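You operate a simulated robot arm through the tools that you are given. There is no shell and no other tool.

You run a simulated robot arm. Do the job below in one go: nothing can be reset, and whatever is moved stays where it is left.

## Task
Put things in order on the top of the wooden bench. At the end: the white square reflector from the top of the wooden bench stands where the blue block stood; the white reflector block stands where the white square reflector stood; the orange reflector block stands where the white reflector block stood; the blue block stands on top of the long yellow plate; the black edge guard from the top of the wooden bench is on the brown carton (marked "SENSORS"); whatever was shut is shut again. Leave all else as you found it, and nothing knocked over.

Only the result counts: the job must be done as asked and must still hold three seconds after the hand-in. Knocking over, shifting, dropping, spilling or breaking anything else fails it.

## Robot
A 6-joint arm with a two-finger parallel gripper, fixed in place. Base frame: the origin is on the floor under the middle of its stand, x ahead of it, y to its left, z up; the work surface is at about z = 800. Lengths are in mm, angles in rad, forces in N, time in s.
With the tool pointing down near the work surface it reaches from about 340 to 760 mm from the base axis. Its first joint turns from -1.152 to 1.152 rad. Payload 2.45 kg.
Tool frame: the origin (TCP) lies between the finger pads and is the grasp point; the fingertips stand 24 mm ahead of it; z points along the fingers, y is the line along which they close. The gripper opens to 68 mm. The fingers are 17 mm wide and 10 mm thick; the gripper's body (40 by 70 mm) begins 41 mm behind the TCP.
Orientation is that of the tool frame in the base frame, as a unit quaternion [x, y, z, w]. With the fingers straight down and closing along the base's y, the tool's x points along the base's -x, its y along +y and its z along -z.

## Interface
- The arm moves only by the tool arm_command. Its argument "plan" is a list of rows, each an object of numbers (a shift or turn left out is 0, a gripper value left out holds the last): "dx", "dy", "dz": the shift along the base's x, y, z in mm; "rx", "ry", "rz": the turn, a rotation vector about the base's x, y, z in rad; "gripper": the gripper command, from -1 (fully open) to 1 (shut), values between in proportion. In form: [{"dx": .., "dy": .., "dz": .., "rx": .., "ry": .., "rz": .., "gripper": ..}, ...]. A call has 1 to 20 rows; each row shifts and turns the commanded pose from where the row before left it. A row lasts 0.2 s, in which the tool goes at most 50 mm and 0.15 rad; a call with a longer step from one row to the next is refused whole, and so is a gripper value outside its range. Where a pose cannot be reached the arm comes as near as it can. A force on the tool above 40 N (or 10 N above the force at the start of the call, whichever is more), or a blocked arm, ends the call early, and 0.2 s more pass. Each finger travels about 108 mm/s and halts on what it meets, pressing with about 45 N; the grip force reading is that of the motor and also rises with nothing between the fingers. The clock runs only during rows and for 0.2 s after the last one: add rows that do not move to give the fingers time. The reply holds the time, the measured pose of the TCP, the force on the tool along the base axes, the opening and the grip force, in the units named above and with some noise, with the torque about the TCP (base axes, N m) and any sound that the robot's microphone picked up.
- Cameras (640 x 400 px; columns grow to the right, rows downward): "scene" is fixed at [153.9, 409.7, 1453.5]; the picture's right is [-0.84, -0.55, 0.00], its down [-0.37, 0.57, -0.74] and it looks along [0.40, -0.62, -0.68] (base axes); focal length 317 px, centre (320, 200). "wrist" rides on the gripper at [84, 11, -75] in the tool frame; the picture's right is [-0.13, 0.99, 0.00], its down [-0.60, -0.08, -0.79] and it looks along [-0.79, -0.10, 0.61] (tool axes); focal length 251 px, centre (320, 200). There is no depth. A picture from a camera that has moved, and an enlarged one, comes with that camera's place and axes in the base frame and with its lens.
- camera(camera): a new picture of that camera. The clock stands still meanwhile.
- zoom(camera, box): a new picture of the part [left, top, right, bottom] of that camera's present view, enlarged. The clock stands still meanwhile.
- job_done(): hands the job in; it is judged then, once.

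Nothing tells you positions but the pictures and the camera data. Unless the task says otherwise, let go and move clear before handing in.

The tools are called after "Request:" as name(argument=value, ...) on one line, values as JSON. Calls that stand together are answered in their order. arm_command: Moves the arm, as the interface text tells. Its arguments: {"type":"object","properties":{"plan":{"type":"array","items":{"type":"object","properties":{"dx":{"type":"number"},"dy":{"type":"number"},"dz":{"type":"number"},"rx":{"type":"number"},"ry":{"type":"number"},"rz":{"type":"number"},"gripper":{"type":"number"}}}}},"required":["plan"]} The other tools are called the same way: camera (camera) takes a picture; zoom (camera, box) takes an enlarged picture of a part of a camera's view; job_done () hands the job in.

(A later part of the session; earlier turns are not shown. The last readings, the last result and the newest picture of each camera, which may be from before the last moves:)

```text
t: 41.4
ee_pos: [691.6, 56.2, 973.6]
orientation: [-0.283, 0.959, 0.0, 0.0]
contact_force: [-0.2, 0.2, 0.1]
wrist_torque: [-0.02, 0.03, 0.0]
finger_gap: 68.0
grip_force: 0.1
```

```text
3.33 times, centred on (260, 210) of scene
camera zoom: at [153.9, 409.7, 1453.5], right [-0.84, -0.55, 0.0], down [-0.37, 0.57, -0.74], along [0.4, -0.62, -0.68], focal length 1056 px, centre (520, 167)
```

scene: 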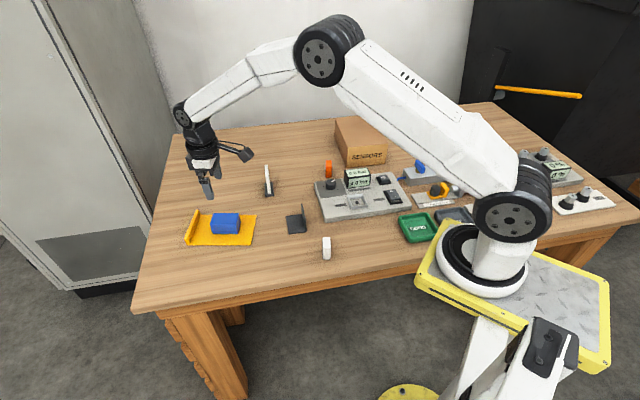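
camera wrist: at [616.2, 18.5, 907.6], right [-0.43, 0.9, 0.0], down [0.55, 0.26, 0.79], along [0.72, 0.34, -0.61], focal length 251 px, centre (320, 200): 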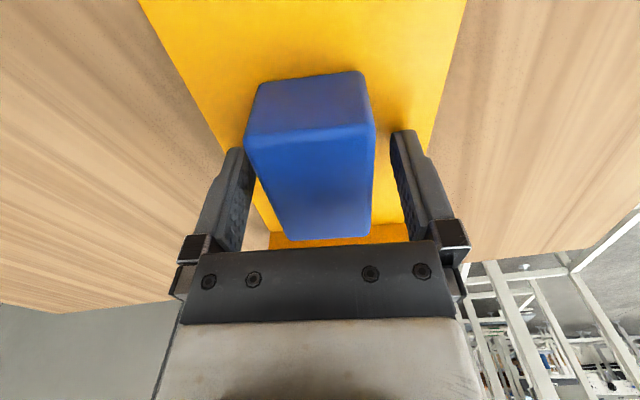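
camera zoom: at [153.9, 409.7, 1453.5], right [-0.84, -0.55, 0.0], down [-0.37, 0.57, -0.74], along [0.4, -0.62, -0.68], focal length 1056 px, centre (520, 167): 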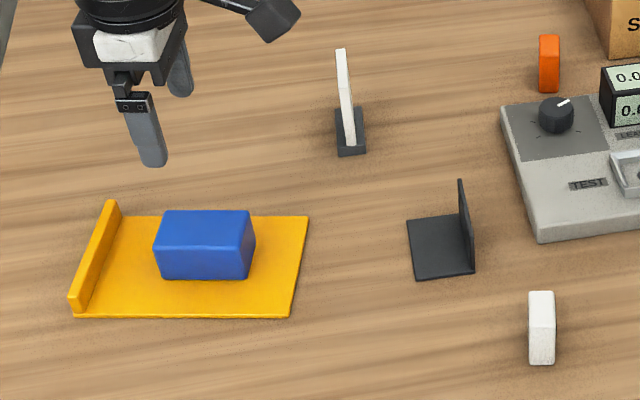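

The blue block stands on the plate. Next I go above the white square reflector, turning the gripper to close across its thin plate.

Request:
arm_command(plan=[{"dx": 0.9, "dy": -19.2, "dz": -1.3, "rz": -0.1406, "gripper": -1}, {"dx": 0.9, "dy": -19.2, "dz": -1.3, "rz": -0.1406}, {"dx": 0.9, "dy": -19.2, "dz": -1.3, "rz": -0.1406}, {"dx": 0.9, "dy": -19.2, "dz": -1.3, "rz": -0.1406}, {"dx": 0.9, "dy": -19.2, "dz": -1.3, "rz": -0.1406}, {"dx": 0.9, "dy": -19.2, "dz": -1.3, "rz": -0.1406}, {"dx": 0.9, "dy": -19.2, "dz": -1.3, "rz": -0.1406}, {"dx": 0.9, "dy": -19.2, "dz": -1.3, "rz": -0.1406}, {"dx": 0.9, "dy": -19.2, "dz": -1.3, "rz": -0.1406}, {"dx": 0.9, "dy": -19.2, "dz": -1.3, "rz": -0.1406}, {}])

Request:
camera(camera="wrist")

Request:
zoom(camera="wrist", box=[260, 0, 380, 110])

```text
t: 43.8
ee_pos: [700.2, -135.9, 960.9]
orientation: [0.406, 0.914, 0.001, 0.0]
contact_force: [0.0, 0.0, 0.7]
wrist_torque: [0.0, 0.02, -0.02]
finger_gap: 67.9
grip_force: 0.0
```

```text
taken
camera wrist: at [653.1, -68.1, 1035.3], right [0.82, 0.57, 0.0], down [0.35, -0.5, 0.79], along [0.45, -0.65, -0.61], focal length 251 px, centre (320, 200)
```

wrist: 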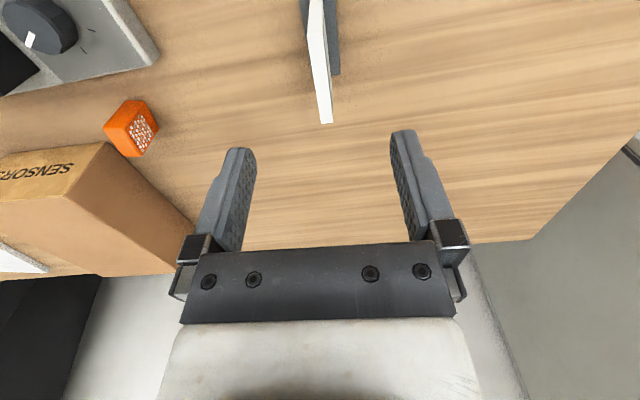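

```text
3.64 times, centred on (320, 55) of wrist
camera zoom: at [653.1, -68.1, 1035.3], right [0.82, 0.57, 0.0], down [0.35, -0.5, 0.79], along [0.45, -0.65, -0.61], focal length 914 px, centre (320, 727)
```

zoom: 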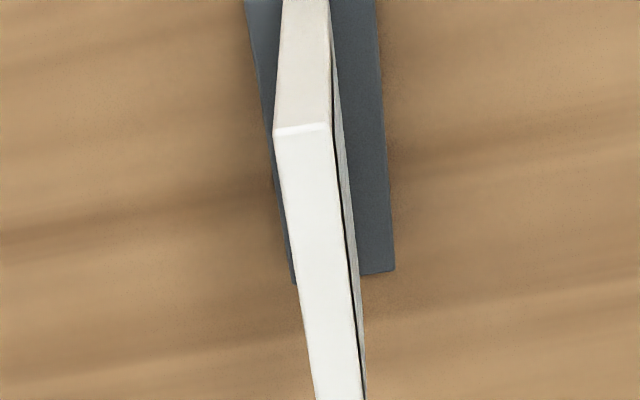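

The reflector plate's centre is at about (701.3,-136.6), aligned to within 0.01 rad. I'll go down over it and pre-close.

Request:
arm_command(plan=[{"dx": 0.8, "dy": -0.6, "dz": -30, "gripper": -1}, {"dz": -35}, {"dz": -28}, {"dz": -15}, {"dz": -4}, {}, {"gripper": 0}, {"gripper": 0.55}, {}, {}])

Request:
camera(camera="wrist")

Request:
zoom(camera="scene", box=[230, 130, 310, 200])

```text
t: 46.0
ee_pos: [701.6, -135.7, 847.5]
orientation: [0.404, 0.915, 0.0, 0.0]
contact_force: [-0.4, -0.1, 0.5]
wrist_torque: [0.01, 0.01, -0.03]
finger_gap: 15.2
grip_force: 0.0
```

```text
taken
camera wrist: at [654.2, -68.0, 922.6], right [0.82, 0.57, 0.0], down [0.35, -0.5, 0.79], along [0.45, -0.65, -0.61], focal length 251 px, centre (320, 200)
```

wrist: 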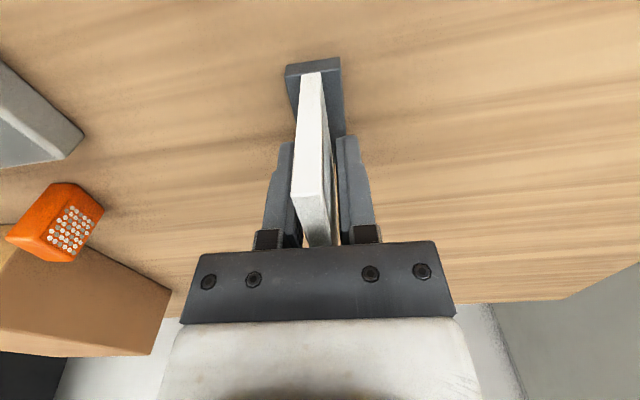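

```text
5.71 times, centred on (270, 165) of scene
camera zoom: at [153.9, 409.7, 1453.5], right [-0.84, -0.55, 0.0], down [-0.37, 0.57, -0.74], along [0.4, -0.62, -0.68], focal length 1811 px, centre (606, 400)
```

zoom: 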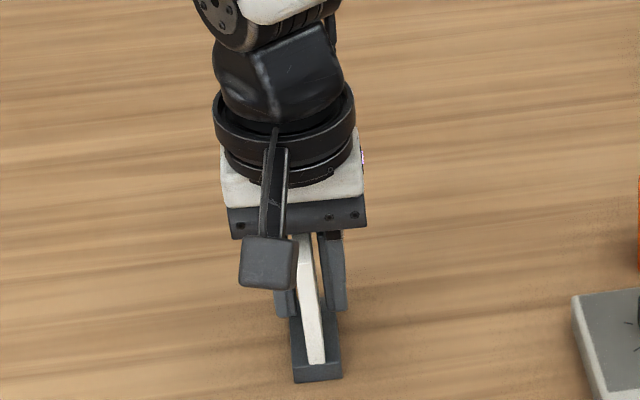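

Centred between the fingers. Closing and lifting gently.

Request:
arm_command(plan=[{"gripper": 0.7}, {"gripper": 0.8}, {"gripper": 1}, {}, {}])

Request:
arm_command(plan=[{"dz": 2}, {"dz": 3}, {"dz": 3}, {"dz": 2}, {}])

Request:
camera(camera="wrist")

```text
t: 47.2
ee_pos: [700.9, -136.0, 848.7]
orientation: [0.405, 0.915, 0.0, -0.001]
contact_force: [0.0, 0.1, 1.3]
wrist_torque: [-0.01, 0.02, 0.01]
finger_gap: 8.5
grip_force: 29.8
```

```text
t: 48.4
ee_pos: [701.1, -136.6, 859.3]
orientation: [0.404, 0.915, 0.0, 0.0]
contact_force: [0.1, -0.1, -0.5]
wrist_torque: [-0.01, 0.04, -0.01]
finger_gap: 8.4
grip_force: 30.7
```

```text
taken
camera wrist: at [654.3, -68.0, 932.5], right [0.82, 0.57, 0.0], down [0.35, -0.5, 0.79], along [0.45, -0.65, -0.61], focal length 251 px, centre (320, 200)
```

wrist: 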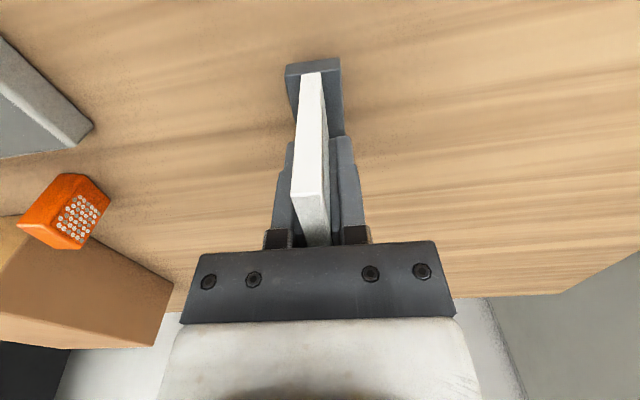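

The reflector is held (gap 8.4 mm). Lifting it gently to carrying height.

Request:
arm_command(plan=[{"dz": 4}, {"dz": 7}, {"dz": 10}, {"dz": 14}, {"dz": 17}, {"dz": 18}, {"dz": 17}, {"dz": 14}, {"dz": 10}, {"dz": 6}, {"dz": 3}, {}])

Request:
zoom(camera="scene", box=[220, 80, 320, 200])

```text
t: 51.0
ee_pos: [701.7, -136.1, 978.2]
orientation: [0.405, 0.914, 0.0, 0.0]
contact_force: [-0.8, -0.2, -0.8]
wrist_torque: [0.0, -0.02, -0.02]
finger_gap: 8.6
grip_force: 30.2
```

```text
3.33 times, centred on (270, 140) of scene
camera zoom: at [153.9, 409.7, 1453.5], right [-0.84, -0.55, 0.0], down [-0.37, 0.57, -0.74], along [0.4, -0.62, -0.68], focal length 1056 px, centre (487, 400)
```

zoom: 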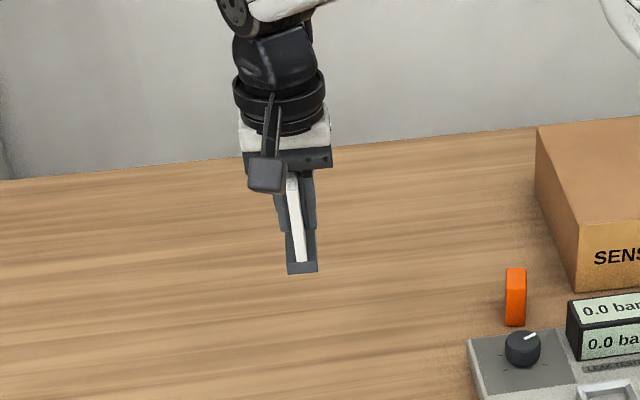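

Held well. Carrying it towards the blue block's former spot.

Request:
arm_command(plan=[{"dx": -3.1, "dy": -3.9}, {"dx": -6.2, "dy": -7.8}, {"dx": -9.3, "dy": -11.8}, {"dx": -12.4, "dy": -15.7}, {"dx": -14.9, "dy": -18.8}, {"dx": -16.1, "dy": -20.4}, {"dx": -16.1, "dy": -20.4}, {"dx": -16.1, "dy": -20.4}, {"dx": -16.1, "dy": -20.4}, {"dx": -16.1, "dy": -20.4}, {"dx": -16.1, "dy": -20.4}, {"dx": -16.1, "dy": -20.4}, {"dx": -16.1, "dy": -20.4}, {"dx": -14.9, "dy": -18.8}, {"dx": -12.4, "dy": -15.7}, {"dx": -9.3, "dy": -11.8}, {"dx": -6.2, "dy": -7.8}, {"dx": -3.1, "dy": -3.9}, {}])

Request:
arm_command(plan=[{"dx": -3.1, "dy": -3.9}, {"dx": -6.2, "dy": -7.8}, {"dx": -9.3, "dy": -11.8}, {"dx": -12.4, "dy": -15.7}, {"dx": -14.4, "dy": -18.3}, {"dx": -14.4, "dy": -18.3}, {"dx": -12.4, "dy": -15.7}, {"dx": -9.3, "dy": -11.8}, {"dx": -6.2, "dy": -7.8}, {"dx": -3.1, "dy": -3.9}, {}])

Request:
camera(camera="wrist")

Request:
camera(camera="scene")

```text
t: 55.0
ee_pos: [479.3, -416.0, 979.7]
orientation: [0.405, 0.914, 0.0, 0.0]
contact_force: [0.5, -0.1, 0.0]
wrist_torque: [-0.01, -0.01, -0.02]
finger_gap: 8.7
grip_force: 30.0
```

```text
t: 57.4
ee_pos: [391.3, -531.0, 978.5]
orientation: [0.405, 0.915, 0.0, 0.0]
contact_force: [0.6, 0.7, -0.3]
wrist_torque: [-0.02, 0.0, 0.01]
finger_gap: 8.5
grip_force: 30.7
```

```text
taken
camera wrist: at [342.8, -462.7, 1052.3], right [0.82, 0.57, 0.0], down [0.35, -0.5, 0.79], along [0.45, -0.65, -0.61], focal length 251 px, centre (320, 200)
```

wrist: 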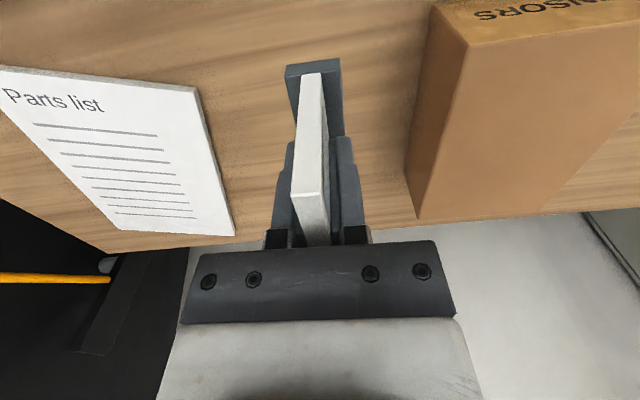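

```text
taken
```

scene: 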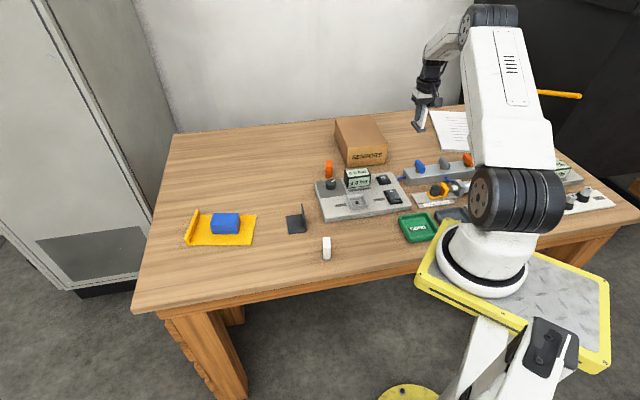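

Over the spot now. I'll re-read the pose to average out the noise before going down.

Request:
arm_command(plan=[{"dz": -5}])

Request:
arm_command(plan=[{"dz": -5}])

Request:
arm_command(plan=[{"dz": -5}])

```text
t: 57.8
ee_pos: [390.7, -530.6, 972.6]
orientation: [0.404, 0.915, 0.0, 0.0]
contact_force: [-0.6, 0.2, -0.2]
wrist_torque: [0.0, 0.01, 0.0]
finger_gap: 8.3
grip_force: 30.1
```

```text
t: 58.2
ee_pos: [389.7, -531.1, 968.6]
orientation: [0.404, 0.915, 0.0, 0.0]
contact_force: [-0.1, 0.6, -0.5]
wrist_torque: [0.0, 0.01, 0.01]
finger_gap: 8.4
grip_force: 30.0
```

```text
t: 58.6
ee_pos: [390.4, -531.9, 963.4]
orientation: [0.405, 0.914, 0.0, 0.001]
contact_force: [0.1, -0.3, -0.7]
wrist_torque: [0.02, 0.04, 0.0]
finger_gap: 8.7
grip_force: 29.8
```

Average is about (390.5,-531.2). I'll go down with a small correction to just above the bench.

Request:
arm_command(plan=[{"dx": -1, "dy": 0.7, "dz": -4}, {"dz": -8}, {"dz": -12}, {"dz": -14}, {"dz": -14}, {"dz": -14}, {"dz": -14}, {"dz": -12}, {"dz": -9}, {"dz": -6}, {"dz": -3}, {"dz": -1}, {}])

Request:
zoom(camera="scene", box=[375, 110, 475, 180])

Request:
camera(camera="wrist")

```text
t: 61.4
ee_pos: [388.5, -530.4, 852.9]
orientation: [0.404, 0.915, 0.0, -0.001]
contact_force: [-0.1, 0.6, 0.1]
wrist_torque: [-0.02, 0.01, 0.01]
finger_gap: 8.6
grip_force: 30.4
```

```text
5.71 times, centred on (425, 145) of scene
camera zoom: at [153.9, 409.7, 1453.5], right [-0.84, -0.55, 0.0], down [-0.37, 0.57, -0.74], along [0.4, -0.62, -0.68], focal length 1811 px, centre (-280, 514)
```

zoom: 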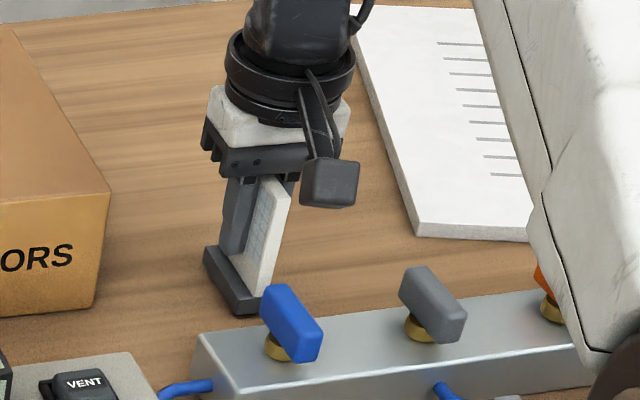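

```text
taken
camera wrist: at [341.5, -461.9, 926.6], right [0.82, 0.57, 0.0], down [0.35, -0.5, 0.79], along [0.45, -0.65, -0.61], focal length 251 px, centre (320, 200)
```

wrist: 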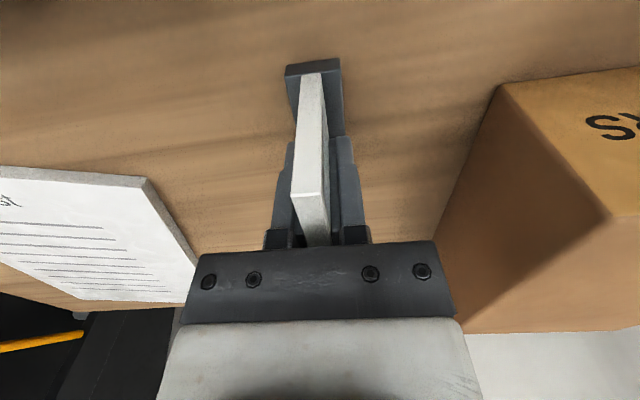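

Just above the bench, clear of the lever and carton. Lowering in 1 mm steps.

Request:
arm_command(plan=[{"dz": -1}, {"dz": -1}, {}])

Request:
arm_command(plan=[{"dz": -1}, {}])

Request:
arm_command(plan=[{"dz": -1}, {}])

```text
t: 62.2
ee_pos: [388.6, -530.3, 850.1]
orientation: [0.405, 0.914, 0.0, 0.0]
contact_force: [0.4, 0.7, -0.8]
wrist_torque: [-0.03, 0.03, -0.02]
finger_gap: 8.5
grip_force: 30.2
```

```text
t: 62.8
ee_pos: [390.1, -529.5, 849.4]
orientation: [0.404, 0.915, 0.0, 0.0]
contact_force: [0.5, -0.2, -0.2]
wrist_torque: [0.03, -0.01, 0.0]
finger_gap: 8.4
grip_force: 30.0
```

```text
t: 63.4
ee_pos: [388.5, -529.7, 847.7]
orientation: [0.404, 0.915, -0.001, 0.001]
contact_force: [0.0, 0.5, 0.1]
wrist_torque: [0.02, 0.01, -0.02]
finger_gap: 8.4
grip_force: 30.6
```

Request:
arm_command(plan=[{"dz": -1}, {}])

Request:
arm_command(plan=[{"dz": -1}, {}])

```text
t: 64.0
ee_pos: [389.0, -531.3, 848.7]
orientation: [0.404, 0.915, 0.0, 0.001]
contact_force: [-2.9, 2.8, 9.6]
wrist_torque: [0.27, 0.2, 0.01]
finger_gap: 8.7
grip_force: 29.8
```

```text
t: 64.6
ee_pos: [389.1, -530.1, 848.5]
orientation: [0.404, 0.915, -0.001, 0.001]
contact_force: [-3.1, 6.5, 23.0]
wrist_torque: [0.37, 0.22, 0.01]
finger_gap: 8.5
grip_force: 30.5
```

In contact. Ease off and release.

Request:
arm_command(plan=[{"dz": 1.3}, {}, {"gripper": 0.7}, {"gripper": 0.5}, {"gripper": 0}, {"gripper": -0.5}, {}, {}])

Request:
camera(camera="wrist")

Request:
zoom(camera="scene", box=[375, 110, 475, 180])

```text
t: 66.4
ee_pos: [389.2, -529.2, 848.5]
orientation: [0.405, 0.915, 0.0, 0.001]
contact_force: [-0.6, 1.0, -0.2]
wrist_torque: [-0.01, -0.03, -0.02]
finger_gap: 51.1
grip_force: 0.0
```

```text
taken
camera wrist: at [341.7, -461.7, 922.0], right [0.82, 0.57, 0.0], down [0.35, -0.5, 0.79], along [0.45, -0.65, -0.61], focal length 251 px, centre (320, 200)
```

wrist: 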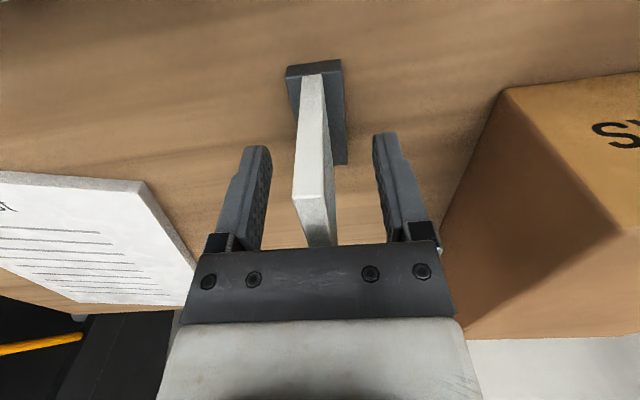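

```text
5.71 times, centred on (425, 145) of scene
camera zoom: at [153.9, 409.7, 1453.5], right [-0.84, -0.55, 0.0], down [-0.37, 0.57, -0.74], along [0.4, -0.62, -0.68], focal length 1811 px, centre (-280, 514)
```

zoom: 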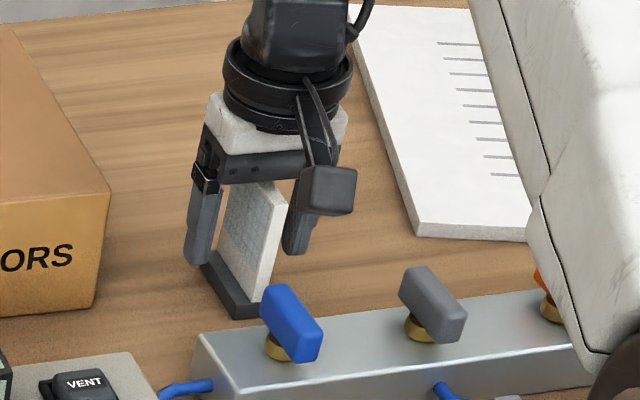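

The reflector stands by itself. Rising straight up and checking its position.

Request:
arm_command(plan=[{"dz": 8}, {"dz": 20}, {"dz": 35}, {"dz": 45}, {}])

Request:
camera(camera="wrist")

Request:
zoom(camera="wrist", box=[260, 0, 380, 110])

Request:
zoom(camera="scene", box=[375, 110, 475, 180])

```text
t: 67.6
ee_pos: [388.8, -530.1, 956.6]
orientation: [0.404, 0.915, 0.0, -0.001]
contact_force: [-1.0, -0.4, 0.1]
wrist_torque: [-0.02, 0.01, 0.01]
finger_gap: 50.8
grip_force: 0.1
```

```text
taken
camera wrist: at [341.2, -461.8, 1030.1], right [0.82, 0.57, 0.0], down [0.35, -0.5, 0.79], along [0.45, -0.65, -0.61], focal length 251 px, centre (320, 200)
```

wrist: 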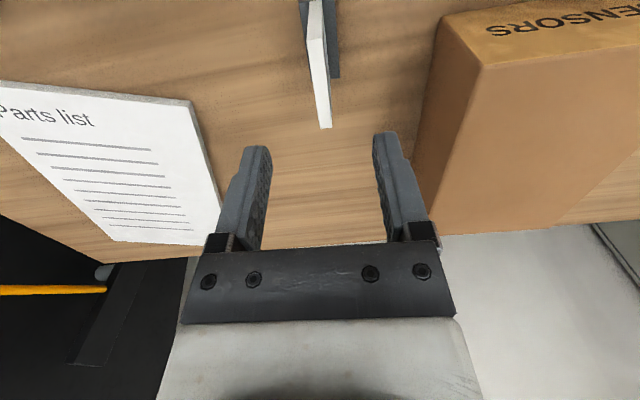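

```text
3.64 times, centred on (320, 55) of wrist
camera zoom: at [341.2, -461.8, 1030.1], right [0.82, 0.57, 0.0], down [0.35, -0.5, 0.79], along [0.45, -0.65, -0.61], focal length 914 px, centre (320, 727)
```

zoom: 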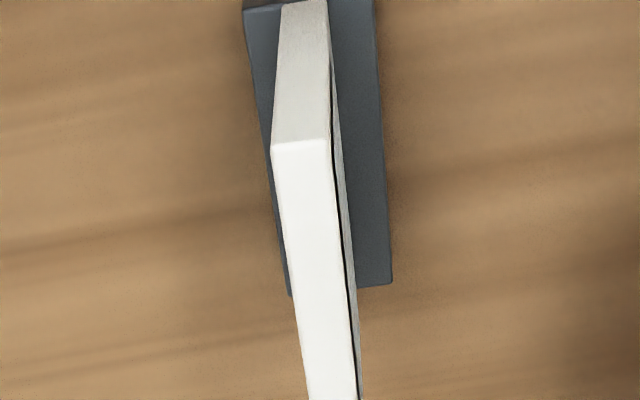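

```text
5.71 times, centred on (425, 145) of scene
camera zoom: at [153.9, 409.7, 1453.5], right [-0.84, -0.55, 0.0], down [-0.37, 0.57, -0.74], along [0.4, -0.62, -0.68], focal length 1811 px, centre (-280, 514)
```

zoom: 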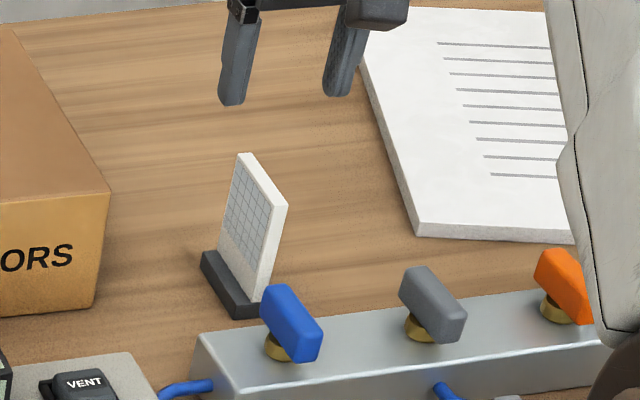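

The reflector stands at about (389,-531), matching the spot. Next, the white block near (418,-29): I'll move over it to look.

Request:
arm_command(plan=[{"dx": 3.4, "dy": 41.7, "rz": 0.0695, "gripper": -1}, {"dx": 3.4, "dy": 41.7, "rz": 0.0695}, {"dx": 3.4, "dy": 41.7, "rz": 0.0695}, {"dx": 3.4, "dy": 41.7, "rz": 0.0695}, {"dx": 3.4, "dy": 41.7, "rz": 0.0695}, {"dx": 3.4, "dy": 41.7, "rz": 0.0695}, {"dx": 3.4, "dy": 41.7, "rz": 0.0695}, {"dx": 3.4, "dy": 41.7, "rz": 0.0695}, {"dx": 3.4, "dy": 41.7, "rz": 0.0695}, {"dx": 3.4, "dy": 41.7, "rz": 0.0695}, {"dx": 3.4, "dy": 41.7, "rz": 0.0695}, {"dx": 3.4, "dy": 41.7, "rz": 0.0695}, {}])

Request:
camera(camera="wrist")

Request:
zoom(camera="scene", box=[290, 180, 370, 270])

```text
t: 70.4
ee_pos: [430.3, -30.6, 955.0]
orientation: [-0.001, 1.0, 0.0, 0.0]
contact_force: [0.0, -0.5, -0.7]
wrist_torque: [-0.01, 0.03, -0.05]
finger_gap: 68.0
grip_force: 0.0
```

```text
taken
camera wrist: at [346.8, -20.1, 1029.1], right [0.13, 0.99, 0.0], down [0.6, -0.08, 0.79], along [0.79, -0.1, -0.61], focal length 251 px, centre (320, 200)
```

wrist: 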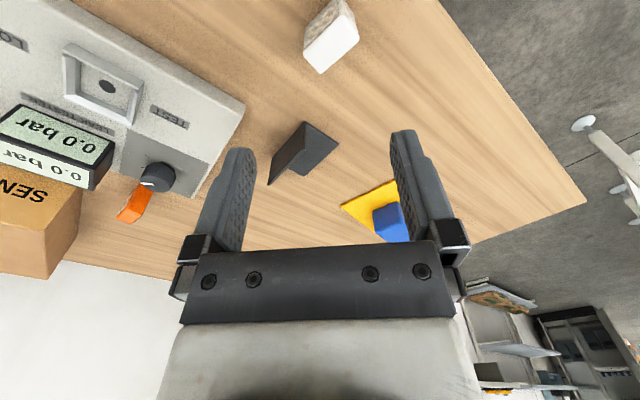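

```text
4.44 times, centred on (330, 225) of scene
camera zoom: at [153.9, 409.7, 1453.5], right [-0.84, -0.55, 0.0], down [-0.37, 0.57, -0.74], along [0.4, -0.62, -0.68], focal length 1408 px, centre (276, 89)
```

zoom: 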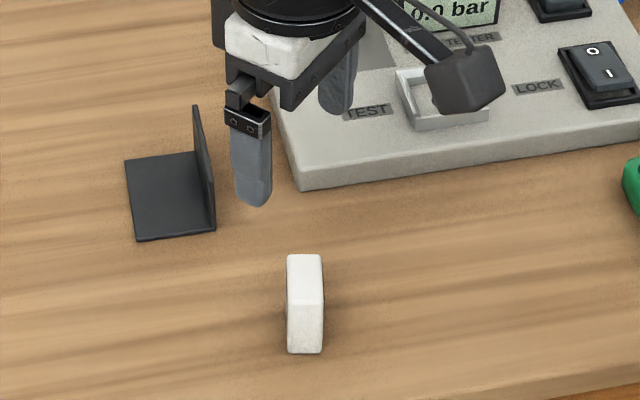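

The white block is at the top of the view; zooming in to measure it and the edge guard.

Request:
zoom(camera="wrist", box=[280, 0, 380, 80])

Request:
zoom(camera="wrist", box=[250, 100, 360, 200])

Request:
zoom(camera="scene", box=[310, 225, 345, 265])

```text
5.00 times, centred on (330, 40) of wrist
camera zoom: at [346.8, -20.1, 1029.1], right [0.13, 0.99, 0.0], down [0.6, -0.08, 0.79], along [0.79, -0.1, -0.61], focal length 1257 px, centre (270, 1000)
```

zoom: 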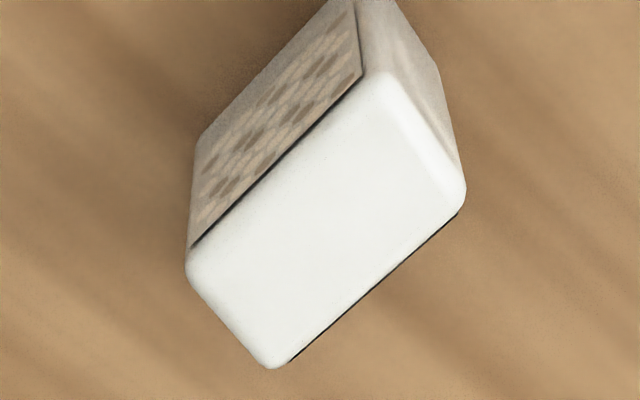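

```text
4.00 times, centred on (305, 150) of wrist
camera zoom: at [346.8, -20.1, 1029.1], right [0.13, 0.99, 0.0], down [0.6, -0.08, 0.79], along [0.79, -0.1, -0.61], focal length 1006 px, centre (380, 400)
```

zoom: 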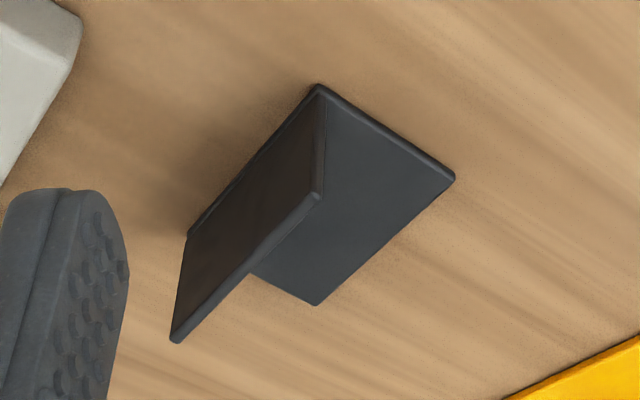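

```text
10.00 times, centred on (328, 245) of scene
camera zoom: at [153.9, 409.7, 1453.5], right [-0.84, -0.55, 0.0], down [-0.37, 0.57, -0.74], along [0.4, -0.62, -0.68], focal length 3168 px, centre (245, -250)
```

zoom: 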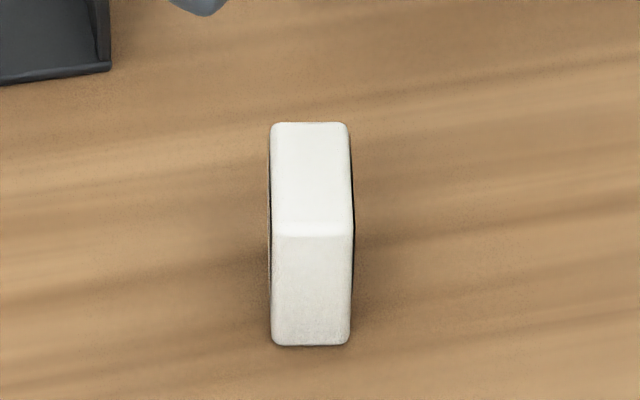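

White block: about 33×18×46 mm, centred near (417.7,-22.5), long side at 123.7°. I'll align the gripper to close across its 33 mm side.

Request:
arm_command(plan=[{"dx": -3.2, "dy": 2, "rz": 0.1465, "gripper": -1}, {"dx": -3.2, "dy": 2, "rz": 0.1465}, {"dx": -3.1, "dy": 2, "rz": 0.1465}, {"dx": -3.1, "dy": 2, "rz": 0.1465}, {}])

Request:
camera(camera="wrist")

Request:
zoom(camera="wrist", box=[260, 0, 380, 110])

```text
t: 71.6
ee_pos: [417.9, -23.2, 955.7]
orientation: [-0.29, 0.957, 0.001, 0.0]
contact_force: [0.3, 0.0, -0.7]
wrist_torque: [-0.04, -0.01, 0.0]
finger_gap: 68.2
grip_force: 0.1
```

```text
taken
camera wrist: at [342.0, -60.5, 1029.8], right [-0.44, 0.9, 0.0], down [0.55, 0.27, 0.79], along [0.71, 0.35, -0.61], focal length 251 px, centre (320, 200)
```

wrist: 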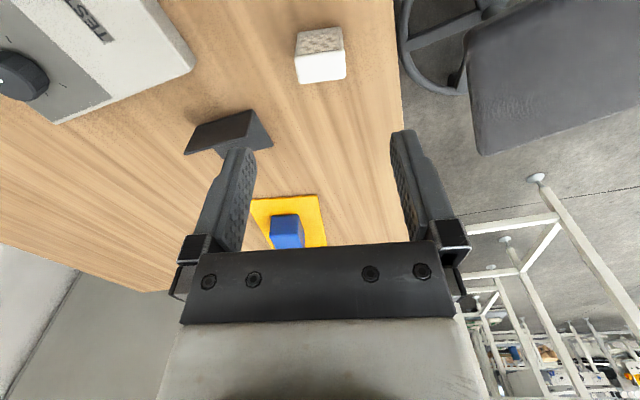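

```text
3.64 times, centred on (320, 55) of wrist
camera zoom: at [342.0, -60.5, 1029.8], right [-0.44, 0.9, 0.0], down [0.55, 0.27, 0.79], along [0.71, 0.35, -0.61], focal length 914 px, centre (320, 727)
```

zoom: 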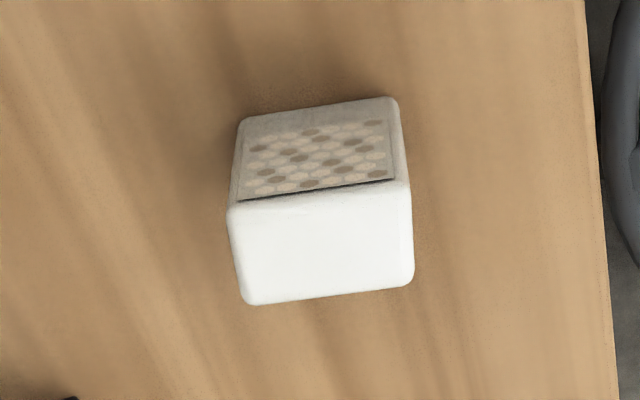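

Aligned, centre (417.5,-22.3). Descending and gripping.

Request:
arm_command(plan=[{"dx": -0.3, "dy": 0.7, "dz": -30, "gripper": -1}, {"dz": -35}, {"dz": -30}, {"dz": -20}, {"dz": -9.5}, {}, {"gripper": -0.4}, {"gripper": -0.1}, {}, {}])

Request:
camera(camera="wrist")

```text
t: 73.8
ee_pos: [416.5, -22.2, 830.7]
orientation: [-0.289, 0.957, 0.001, -0.001]
contact_force: [1.3, -0.2, -0.5]
wrist_torque: [0.02, -0.02, 0.02]
finger_gap: 37.4
grip_force: 0.0
```

```text
taken
camera wrist: at [342.3, -59.4, 905.3], right [-0.44, 0.9, 0.0], down [0.55, 0.27, 0.79], along [0.71, 0.35, -0.61], focal length 251 px, centre (320, 200)
```

wrist: 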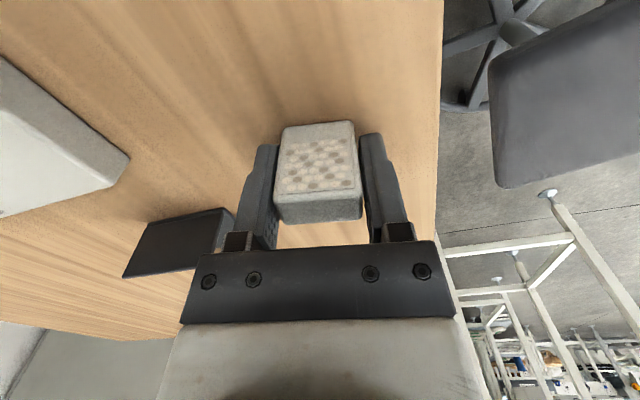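

The block is neatly between the fingers. Closing and lifting gently.

Request:
arm_command(plan=[{"gripper": 0.2}, {"gripper": 1}, {}, {}, {}])

Request:
arm_command(plan=[{"dz": 2}, {"dz": 3}, {"dz": 3}, {"dz": 2}, {}])

Request:
camera(camera="wrist")

```text
t: 75.0
ee_pos: [417.2, -19.6, 831.7]
orientation: [-0.289, 0.957, 0.0, 0.001]
contact_force: [0.5, -0.3, 0.0]
wrist_torque: [-0.01, 0.01, -0.01]
finger_gap: 35.0
grip_force: 44.5
```

```text
t: 76.2
ee_pos: [416.2, -21.3, 843.3]
orientation: [-0.289, 0.957, 0.0, -0.001]
contact_force: [-0.4, 0.4, 0.6]
wrist_torque: [0.01, -0.03, 0.01]
finger_gap: 34.9
grip_force: 44.6
```

```text
taken
camera wrist: at [342.3, -59.6, 915.9], right [-0.44, 0.9, 0.0], down [0.55, 0.27, 0.79], along [0.71, 0.35, -0.61], focal length 251 px, centre (320, 200)
```

wrist: 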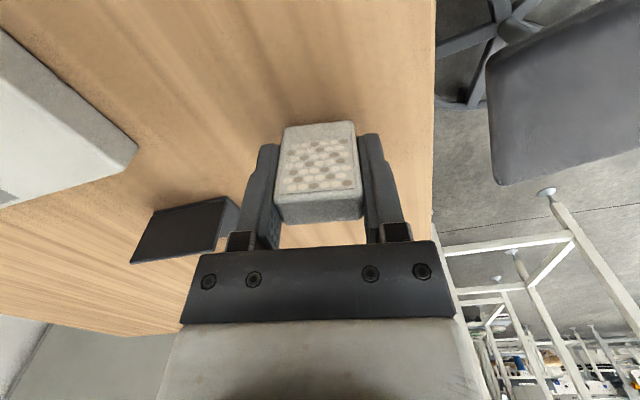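

Held (35 mm gap). Lifting to about z=930, then carrying to the reflector's former spot.

Request:
arm_command(plan=[{"dz": 4}, {"dz": 8}, {"dz": 12}, {"dz": 14}, {"dz": 14}, {"dz": 12}, {"dz": 10}, {"dz": 8}, {"dz": 4}, {}])

Request:
arm_command(plan=[{"dx": 4.6, "dy": -1.9}, {"dx": 9.3, "dy": -3.7}, {"dx": 13.9, "dy": -5.6}, {"dx": 18.6, "dy": -7.4}, {"dx": 22.3, "dy": -8.9}, {"dx": 24.2, "dy": -9.6}, {"dx": 24.2, "dy": -9.6}, {"dx": 24.2, "dy": -9.6}, {"dx": 24.2, "dy": -9.6}, {"dx": 24.2, "dy": -9.6}, {"dx": 24.2, "dy": -9.6}, {"dx": 22.3, "dy": -8.9}, {"dx": 18.6, "dy": -7.4}, {"dx": 13.9, "dy": -5.6}, {"dx": 9.3, "dy": -3.7}, {"dx": 5.6, "dy": -2.2}, {}])

Request:
arm_command(plan=[{"dz": -5}])

Request:
arm_command(plan=[{"dz": -5}])

Request:
camera(camera="scene")

```text
t: 78.4
ee_pos: [418.7, -20.4, 926.8]
orientation: [-0.289, 0.957, 0.0, 0.0]
contact_force: [0.6, 0.5, -0.6]
wrist_torque: [-0.02, 0.01, 0.0]
finger_gap: 35.0
grip_force: 45.5
```

```text
t: 82.0
ee_pos: [700.1, -134.2, 928.2]
orientation: [-0.289, 0.957, 0.0, 0.001]
contact_force: [0.1, 0.2, 0.0]
wrist_torque: [0.0, -0.01, 0.01]
finger_gap: 34.9
grip_force: 45.0
```

```text
t: 82.4
ee_pos: [700.6, -133.8, 922.0]
orientation: [-0.29, 0.957, 0.0, 0.0]
contact_force: [0.7, 0.7, -0.3]
wrist_torque: [-0.03, 0.02, 0.01]
finger_gap: 35.1
grip_force: 44.8
```

```text
t: 82.8
ee_pos: [699.6, -134.6, 917.7]
orientation: [-0.289, 0.957, 0.0, 0.0]
contact_force: [0.5, 0.4, -0.3]
wrist_torque: [0.01, 0.02, 0.02]
finger_gap: 34.7
grip_force: 44.8
```

```text
taken
```

scene: 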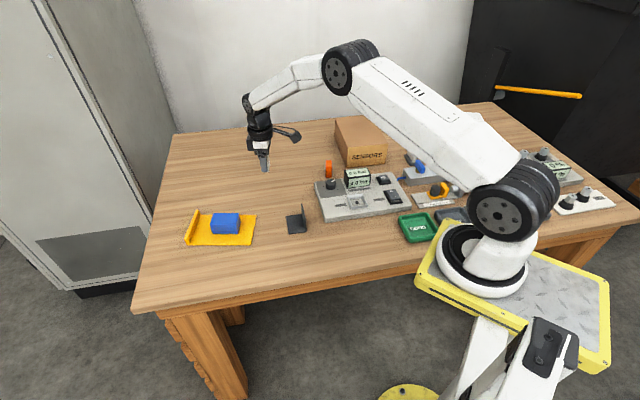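

Average (700.1,-134.2); I'll correct slightly and go down to a few mm above the bench.

Request:
arm_command(plan=[{"dx": 0.6, "dy": -1.3, "dz": -4}, {"dz": -8}, {"dz": -12}, {"dz": -14}, {"dz": -14}, {"dz": -12}, {"dz": -9}, {"dz": -6}, {"dz": -3}, {"dz": -1}, {}])

Request:
arm_command(plan=[{"dz": -1}, {"dz": -1}, {}])

Request:
arm_command(plan=[{"dz": -1}, {}])

```text
t: 85.2
ee_pos: [701.9, -135.2, 834.3]
orientation: [-0.289, 0.957, 0.0, 0.0]
contact_force: [-0.2, 0.0, -0.3]
wrist_torque: [0.02, -0.01, 0.0]
finger_gap: 34.8
grip_force: 44.9
```

```text
t: 86.0
ee_pos: [701.5, -135.7, 831.9]
orientation: [-0.29, 0.957, 0.0, 0.001]
contact_force: [0.4, 0.1, 0.4]
wrist_torque: [-0.01, 0.0, 0.02]
finger_gap: 35.1
grip_force: 44.8
```

```text
t: 86.6
ee_pos: [700.9, -135.2, 831.3]
orientation: [-0.289, 0.957, 0.0, 0.0]
contact_force: [-0.2, -0.4, 0.1]
wrist_torque: [0.0, -0.01, -0.02]
finger_gap: 35.0
grip_force: 45.3
```

Request:
arm_command(plan=[{"dz": -1}, {}])

Request:
arm_command(plan=[{"dz": -1}, {}])

```text
t: 87.2
ee_pos: [701.8, -136.0, 830.7]
orientation: [-0.289, 0.957, 0.0, 0.001]
contact_force: [-2.4, 0.5, 9.5]
wrist_torque: [0.05, 0.1, -0.01]
finger_gap: 35.0
grip_force: 45.4
```

```text
t: 87.8
ee_pos: [702.2, -134.4, 829.8]
orientation: [-0.289, 0.957, -0.001, 0.001]
contact_force: [-5.6, 1.4, 21.1]
wrist_torque: [0.11, 0.2, -0.01]
finger_gap: 34.8
grip_force: 45.2
```

Contact made. Ease off, release gently, and rise.

Request:
arm_command(plan=[{"dz": 1.3}, {}, {"gripper": -0.1}, {"gripper": -0.3}, {"gripper": -0.7}, {}, {}])

Request:
camera(camera="wrist")

Request:
arm_command(plan=[{"dz": 8}, {"dz": 20}, {"dz": 35}, {"dz": 45}, {"dz": 20}, {}])

Request:
camera(camera="wrist")

Request:
zoom(camera="scene", box=[180, 130, 340, 250])

```text
t: 89.4
ee_pos: [700.8, -134.9, 831.3]
orientation: [-0.288, 0.957, 0.0, -0.001]
contact_force: [0.6, -0.9, 0.3]
wrist_torque: [-0.02, -0.01, 0.0]
finger_gap: 57.9
grip_force: 0.2
```

```text
taken
camera wrist: at [626.3, -173.8, 904.5], right [-0.44, 0.9, 0.0], down [0.55, 0.27, 0.79], along [0.71, 0.35, -0.61], focal length 251 px, centre (320, 200)
```

wrist: 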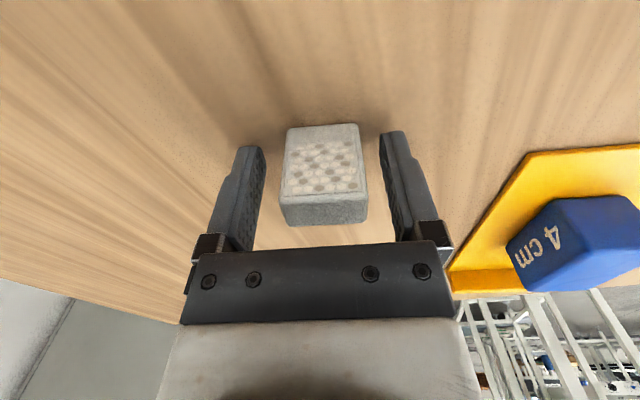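

```text
t: 90.8
ee_pos: [699.9, -134.2, 958.8]
orientation: [-0.29, 0.957, 0.0, 0.0]
contact_force: [0.5, 0.5, 0.1]
wrist_torque: [0.04, 0.02, -0.01]
finger_gap: 57.9
grip_force: 0.0
```

```text
taken
camera wrist: at [625.5, -173.2, 1032.9], right [-0.44, 0.9, 0.0], down [0.55, 0.27, 0.79], along [0.71, 0.35, -0.61], focal length 251 px, centre (320, 200)
```

wrist: 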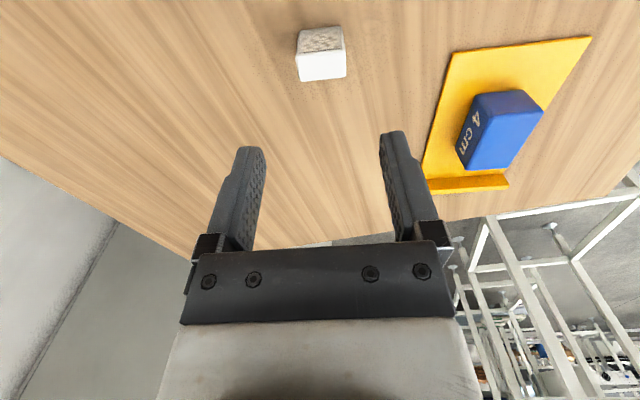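

```text
3.33 times, centred on (260, 190) of scene
camera zoom: at [153.9, 409.7, 1453.5], right [-0.84, -0.55, 0.0], down [-0.37, 0.57, -0.74], along [0.4, -0.62, -0.68], focal length 1056 px, centre (520, 233)
```

zoom: 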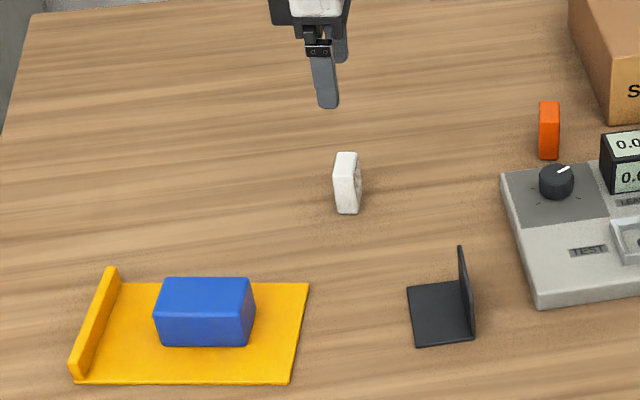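

The white block stands at the reflector's former spot. Next the orange block: moving above it (about 586,-306) to look.

Request:
arm_command(plan=[{"dx": -11, "dy": -17, "gripper": -1}, {"dx": -22, "dy": -34}, {"dx": -25, "dy": -38}, {"dx": -25, "dy": -38}, {"dx": -20, "dy": -30}, {"dx": -11, "dy": -14}, {}])

Request:
camera(camera="wrist")

Request:
zoom(camera="wrist", box=[260, 0, 380, 110])

Request:
zoom(camera="scene", box=[300, 120, 400, 200])

```text
t: 92.4
ee_pos: [585.7, -307.9, 958.0]
orientation: [-0.289, 0.957, -0.001, 0.0]
contact_force: [-0.3, 0.3, -0.1]
wrist_torque: [-0.03, -0.01, -0.04]
finger_gap: 68.0
grip_force: 0.0
```

```text
taken
camera wrist: at [511.5, -345.6, 1032.4], right [-0.44, 0.9, 0.0], down [0.55, 0.27, 0.79], along [0.71, 0.35, -0.61], focal length 251 px, centre (320, 200)
```

wrist: 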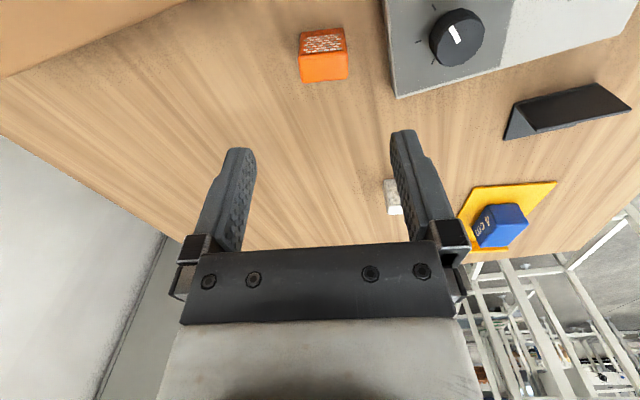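

```text
3.64 times, centred on (320, 55) of wrist
camera zoom: at [511.5, -345.6, 1032.4], right [-0.44, 0.9, 0.0], down [0.55, 0.27, 0.79], along [0.71, 0.35, -0.61], focal length 914 px, centre (320, 727)
```

zoom: 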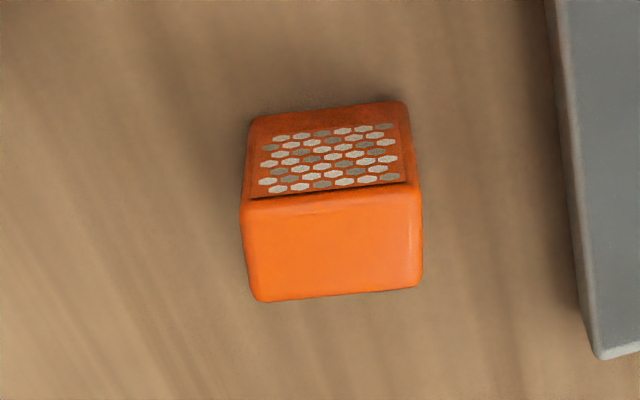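

```text
5.00 times, centred on (350, 160) of scene
camera zoom: at [153.9, 409.7, 1453.5], right [-0.84, -0.55, 0.0], down [-0.37, 0.57, -0.74], along [0.4, -0.62, -0.68], focal length 1584 px, centre (170, 400)
```

zoom: 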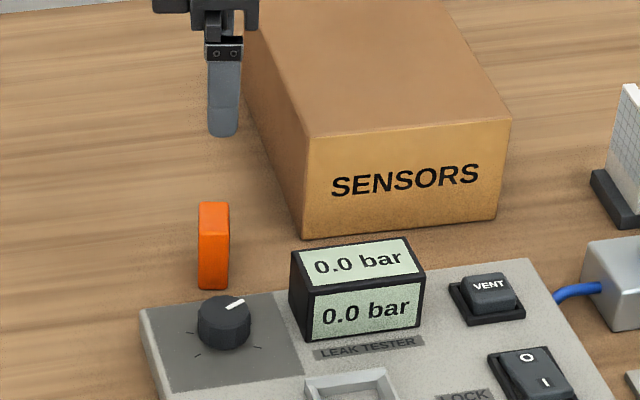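

Orange block: same shape, centre about (587,-305), well aligned. Descending and gripping as before.

Request:
arm_command(plan=[{"dx": 0.3, "dy": 2.8, "dz": -30, "rz": -0.014, "gripper": -1}, {"dz": -35}, {"dz": -30}, {"dz": -20}, {"dz": -11.5}, {}, {"gripper": -0.4}, {"gripper": -0.15}, {}, {}])

Request:
camera(camera="wrist")

Request:
zoom(camera="scene", box=[290, 110, 390, 190])

```text
t: 94.6
ee_pos: [586.9, -303.1, 832.2]
orientation: [-0.283, 0.959, 0.0, -0.001]
contact_force: [-0.1, 0.5, -0.8]
wrist_torque: [-0.02, 0.0, 0.0]
finger_gap: 38.9
grip_force: 0.0
```

```text
taken
camera wrist: at [511.8, -340.7, 906.2], right [-0.43, 0.9, 0.0], down [0.55, 0.26, 0.79], along [0.72, 0.34, -0.61], focal length 251 px, centre (320, 200)
```

wrist: 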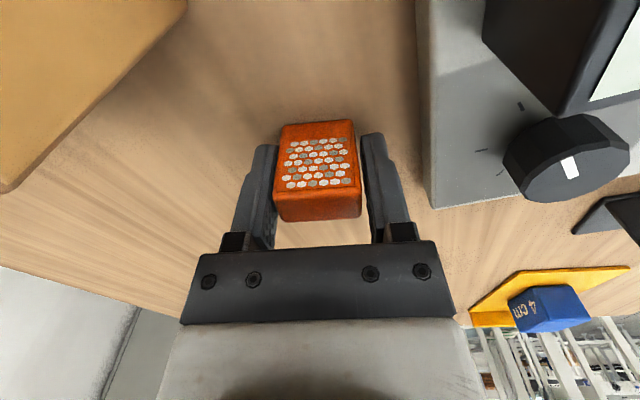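

```text
5.00 times, centred on (340, 150) of scene
camera zoom: at [153.9, 409.7, 1453.5], right [-0.84, -0.55, 0.0], down [-0.37, 0.57, -0.74], along [0.4, -0.62, -0.68], focal length 1584 px, centre (220, 450)
```

zoom: 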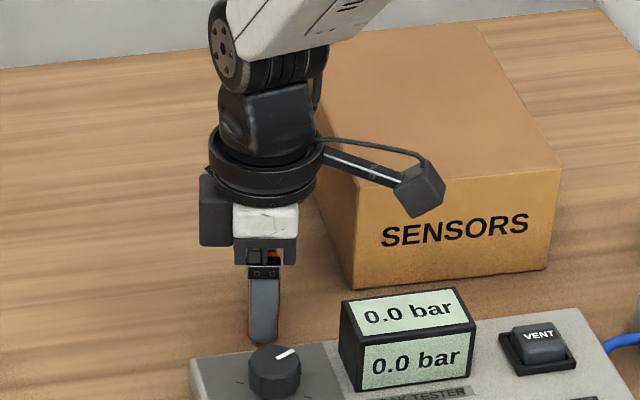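

Neatly straddled. Closing and lifting gently.

Request:
arm_command(plan=[{"gripper": 0.2}, {"gripper": 1}, {}, {}, {}])

Request:
arm_command(plan=[{"dz": 2}, {"dz": 3}, {"dz": 3}, {"dz": 2}, {}])

Request:
camera(camera="wrist")

```text
t: 95.8
ee_pos: [587.2, -303.4, 832.0]
orientation: [-0.282, 0.959, 0.0, 0.0]
contact_force: [-0.2, -0.4, 1.4]
wrist_torque: [0.02, 0.01, -0.02]
finger_gap: 34.8
grip_force: 45.3
```

```text
t: 97.0
ee_pos: [587.4, -303.4, 842.6]
orientation: [-0.282, 0.959, 0.0, 0.0]
contact_force: [0.2, 1.4, -1.1]
wrist_torque: [0.03, 0.0, 0.0]
finger_gap: 35.0
grip_force: 44.9
```

```text
taken
camera wrist: at [511.9, -340.7, 916.3], right [-0.43, 0.9, 0.0], down [0.55, 0.26, 0.79], along [0.72, 0.34, -0.61], focal length 251 px, centre (320, 200)
```

wrist: 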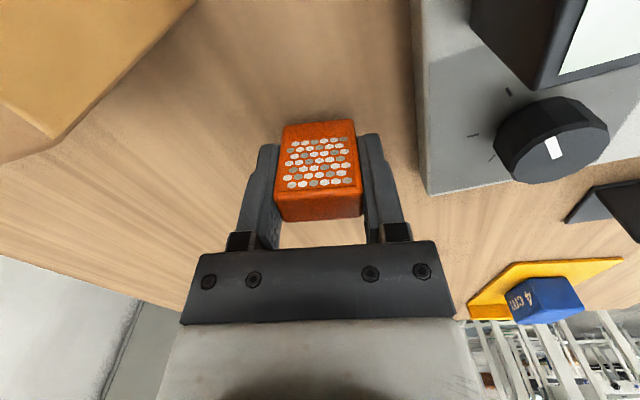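

Held. Lifting and carrying the orange block to the white block's former spot.

Request:
arm_command(plan=[{"dz": 4}, {"dz": 8}, {"dz": 12}, {"dz": 14}, {"dz": 14}, {"dz": 14}, {"dz": 10}, {"dz": 8}, {"dz": 4}, {}])

Request:
arm_command(plan=[{"dx": -2.6, "dy": 4.3}, {"dx": -5.2, "dy": 8.6}, {"dx": -7.8, "dy": 12.8}, {"dx": -10.3, "dy": 17.1}, {"dx": -12.4, "dy": 20.5}, {"dx": -13.4, "dy": 22.3}, {"dx": -13.4, "dy": 22.3}, {"dx": -13.4, "dy": 22.3}, {"dx": -13.4, "dy": 22.3}, {"dx": -13.4, "dy": 22.3}, {"dx": -13.4, "dy": 22.3}, {"dx": -13.4, "dy": 22.3}, {"dx": -12.4, "dy": 20.5}, {"dx": -10.3, "dy": 17.1}, {"dx": -7.8, "dy": 12.8}, {"dx": -4.7, "dy": 7.7}, {"dx": -2.3, "dy": 3.9}, {}])

Request:
arm_command(plan=[{"dz": -5}])

Request:
arm_command(plan=[{"dz": -5}])

Request:
arm_command(plan=[{"dz": -5}])

```text
t: 99.2
ee_pos: [586.7, -303.9, 929.8]
orientation: [-0.282, 0.959, 0.0, 0.0]
contact_force: [-0.3, -0.4, 0.2]
wrist_torque: [0.02, -0.02, 0.0]
finger_gap: 35.0
grip_force: 45.1
```

```text
t: 103.0
ee_pos: [417.7, -22.0, 930.1]
orientation: [-0.282, 0.959, 0.0, 0.0]
contact_force: [1.1, -0.2, 0.4]
wrist_torque: [-0.03, -0.01, -0.02]
finger_gap: 35.0
grip_force: 45.0
```

```text
t: 103.4
ee_pos: [417.1, -22.0, 925.9]
orientation: [-0.282, 0.959, -0.001, 0.0]
contact_force: [0.3, -0.3, -0.1]
wrist_torque: [-0.02, 0.0, -0.01]
finger_gap: 35.0
grip_force: 44.8
```

```text
t: 103.8
ee_pos: [416.7, -22.6, 919.7]
orientation: [-0.282, 0.959, 0.0, 0.0]
contact_force: [-0.2, 0.9, -0.2]
wrist_torque: [0.01, 0.02, -0.02]
finger_gap: 35.1
grip_force: 45.4
```

```text
t: 104.2
ee_pos: [417.6, -22.5, 915.2]
orientation: [-0.282, 0.959, 0.001, 0.0]
contact_force: [-0.1, -0.3, 0.1]
wrist_torque: [0.03, 0.0, 0.02]
finger_gap: 35.0
grip_force: 44.7
```

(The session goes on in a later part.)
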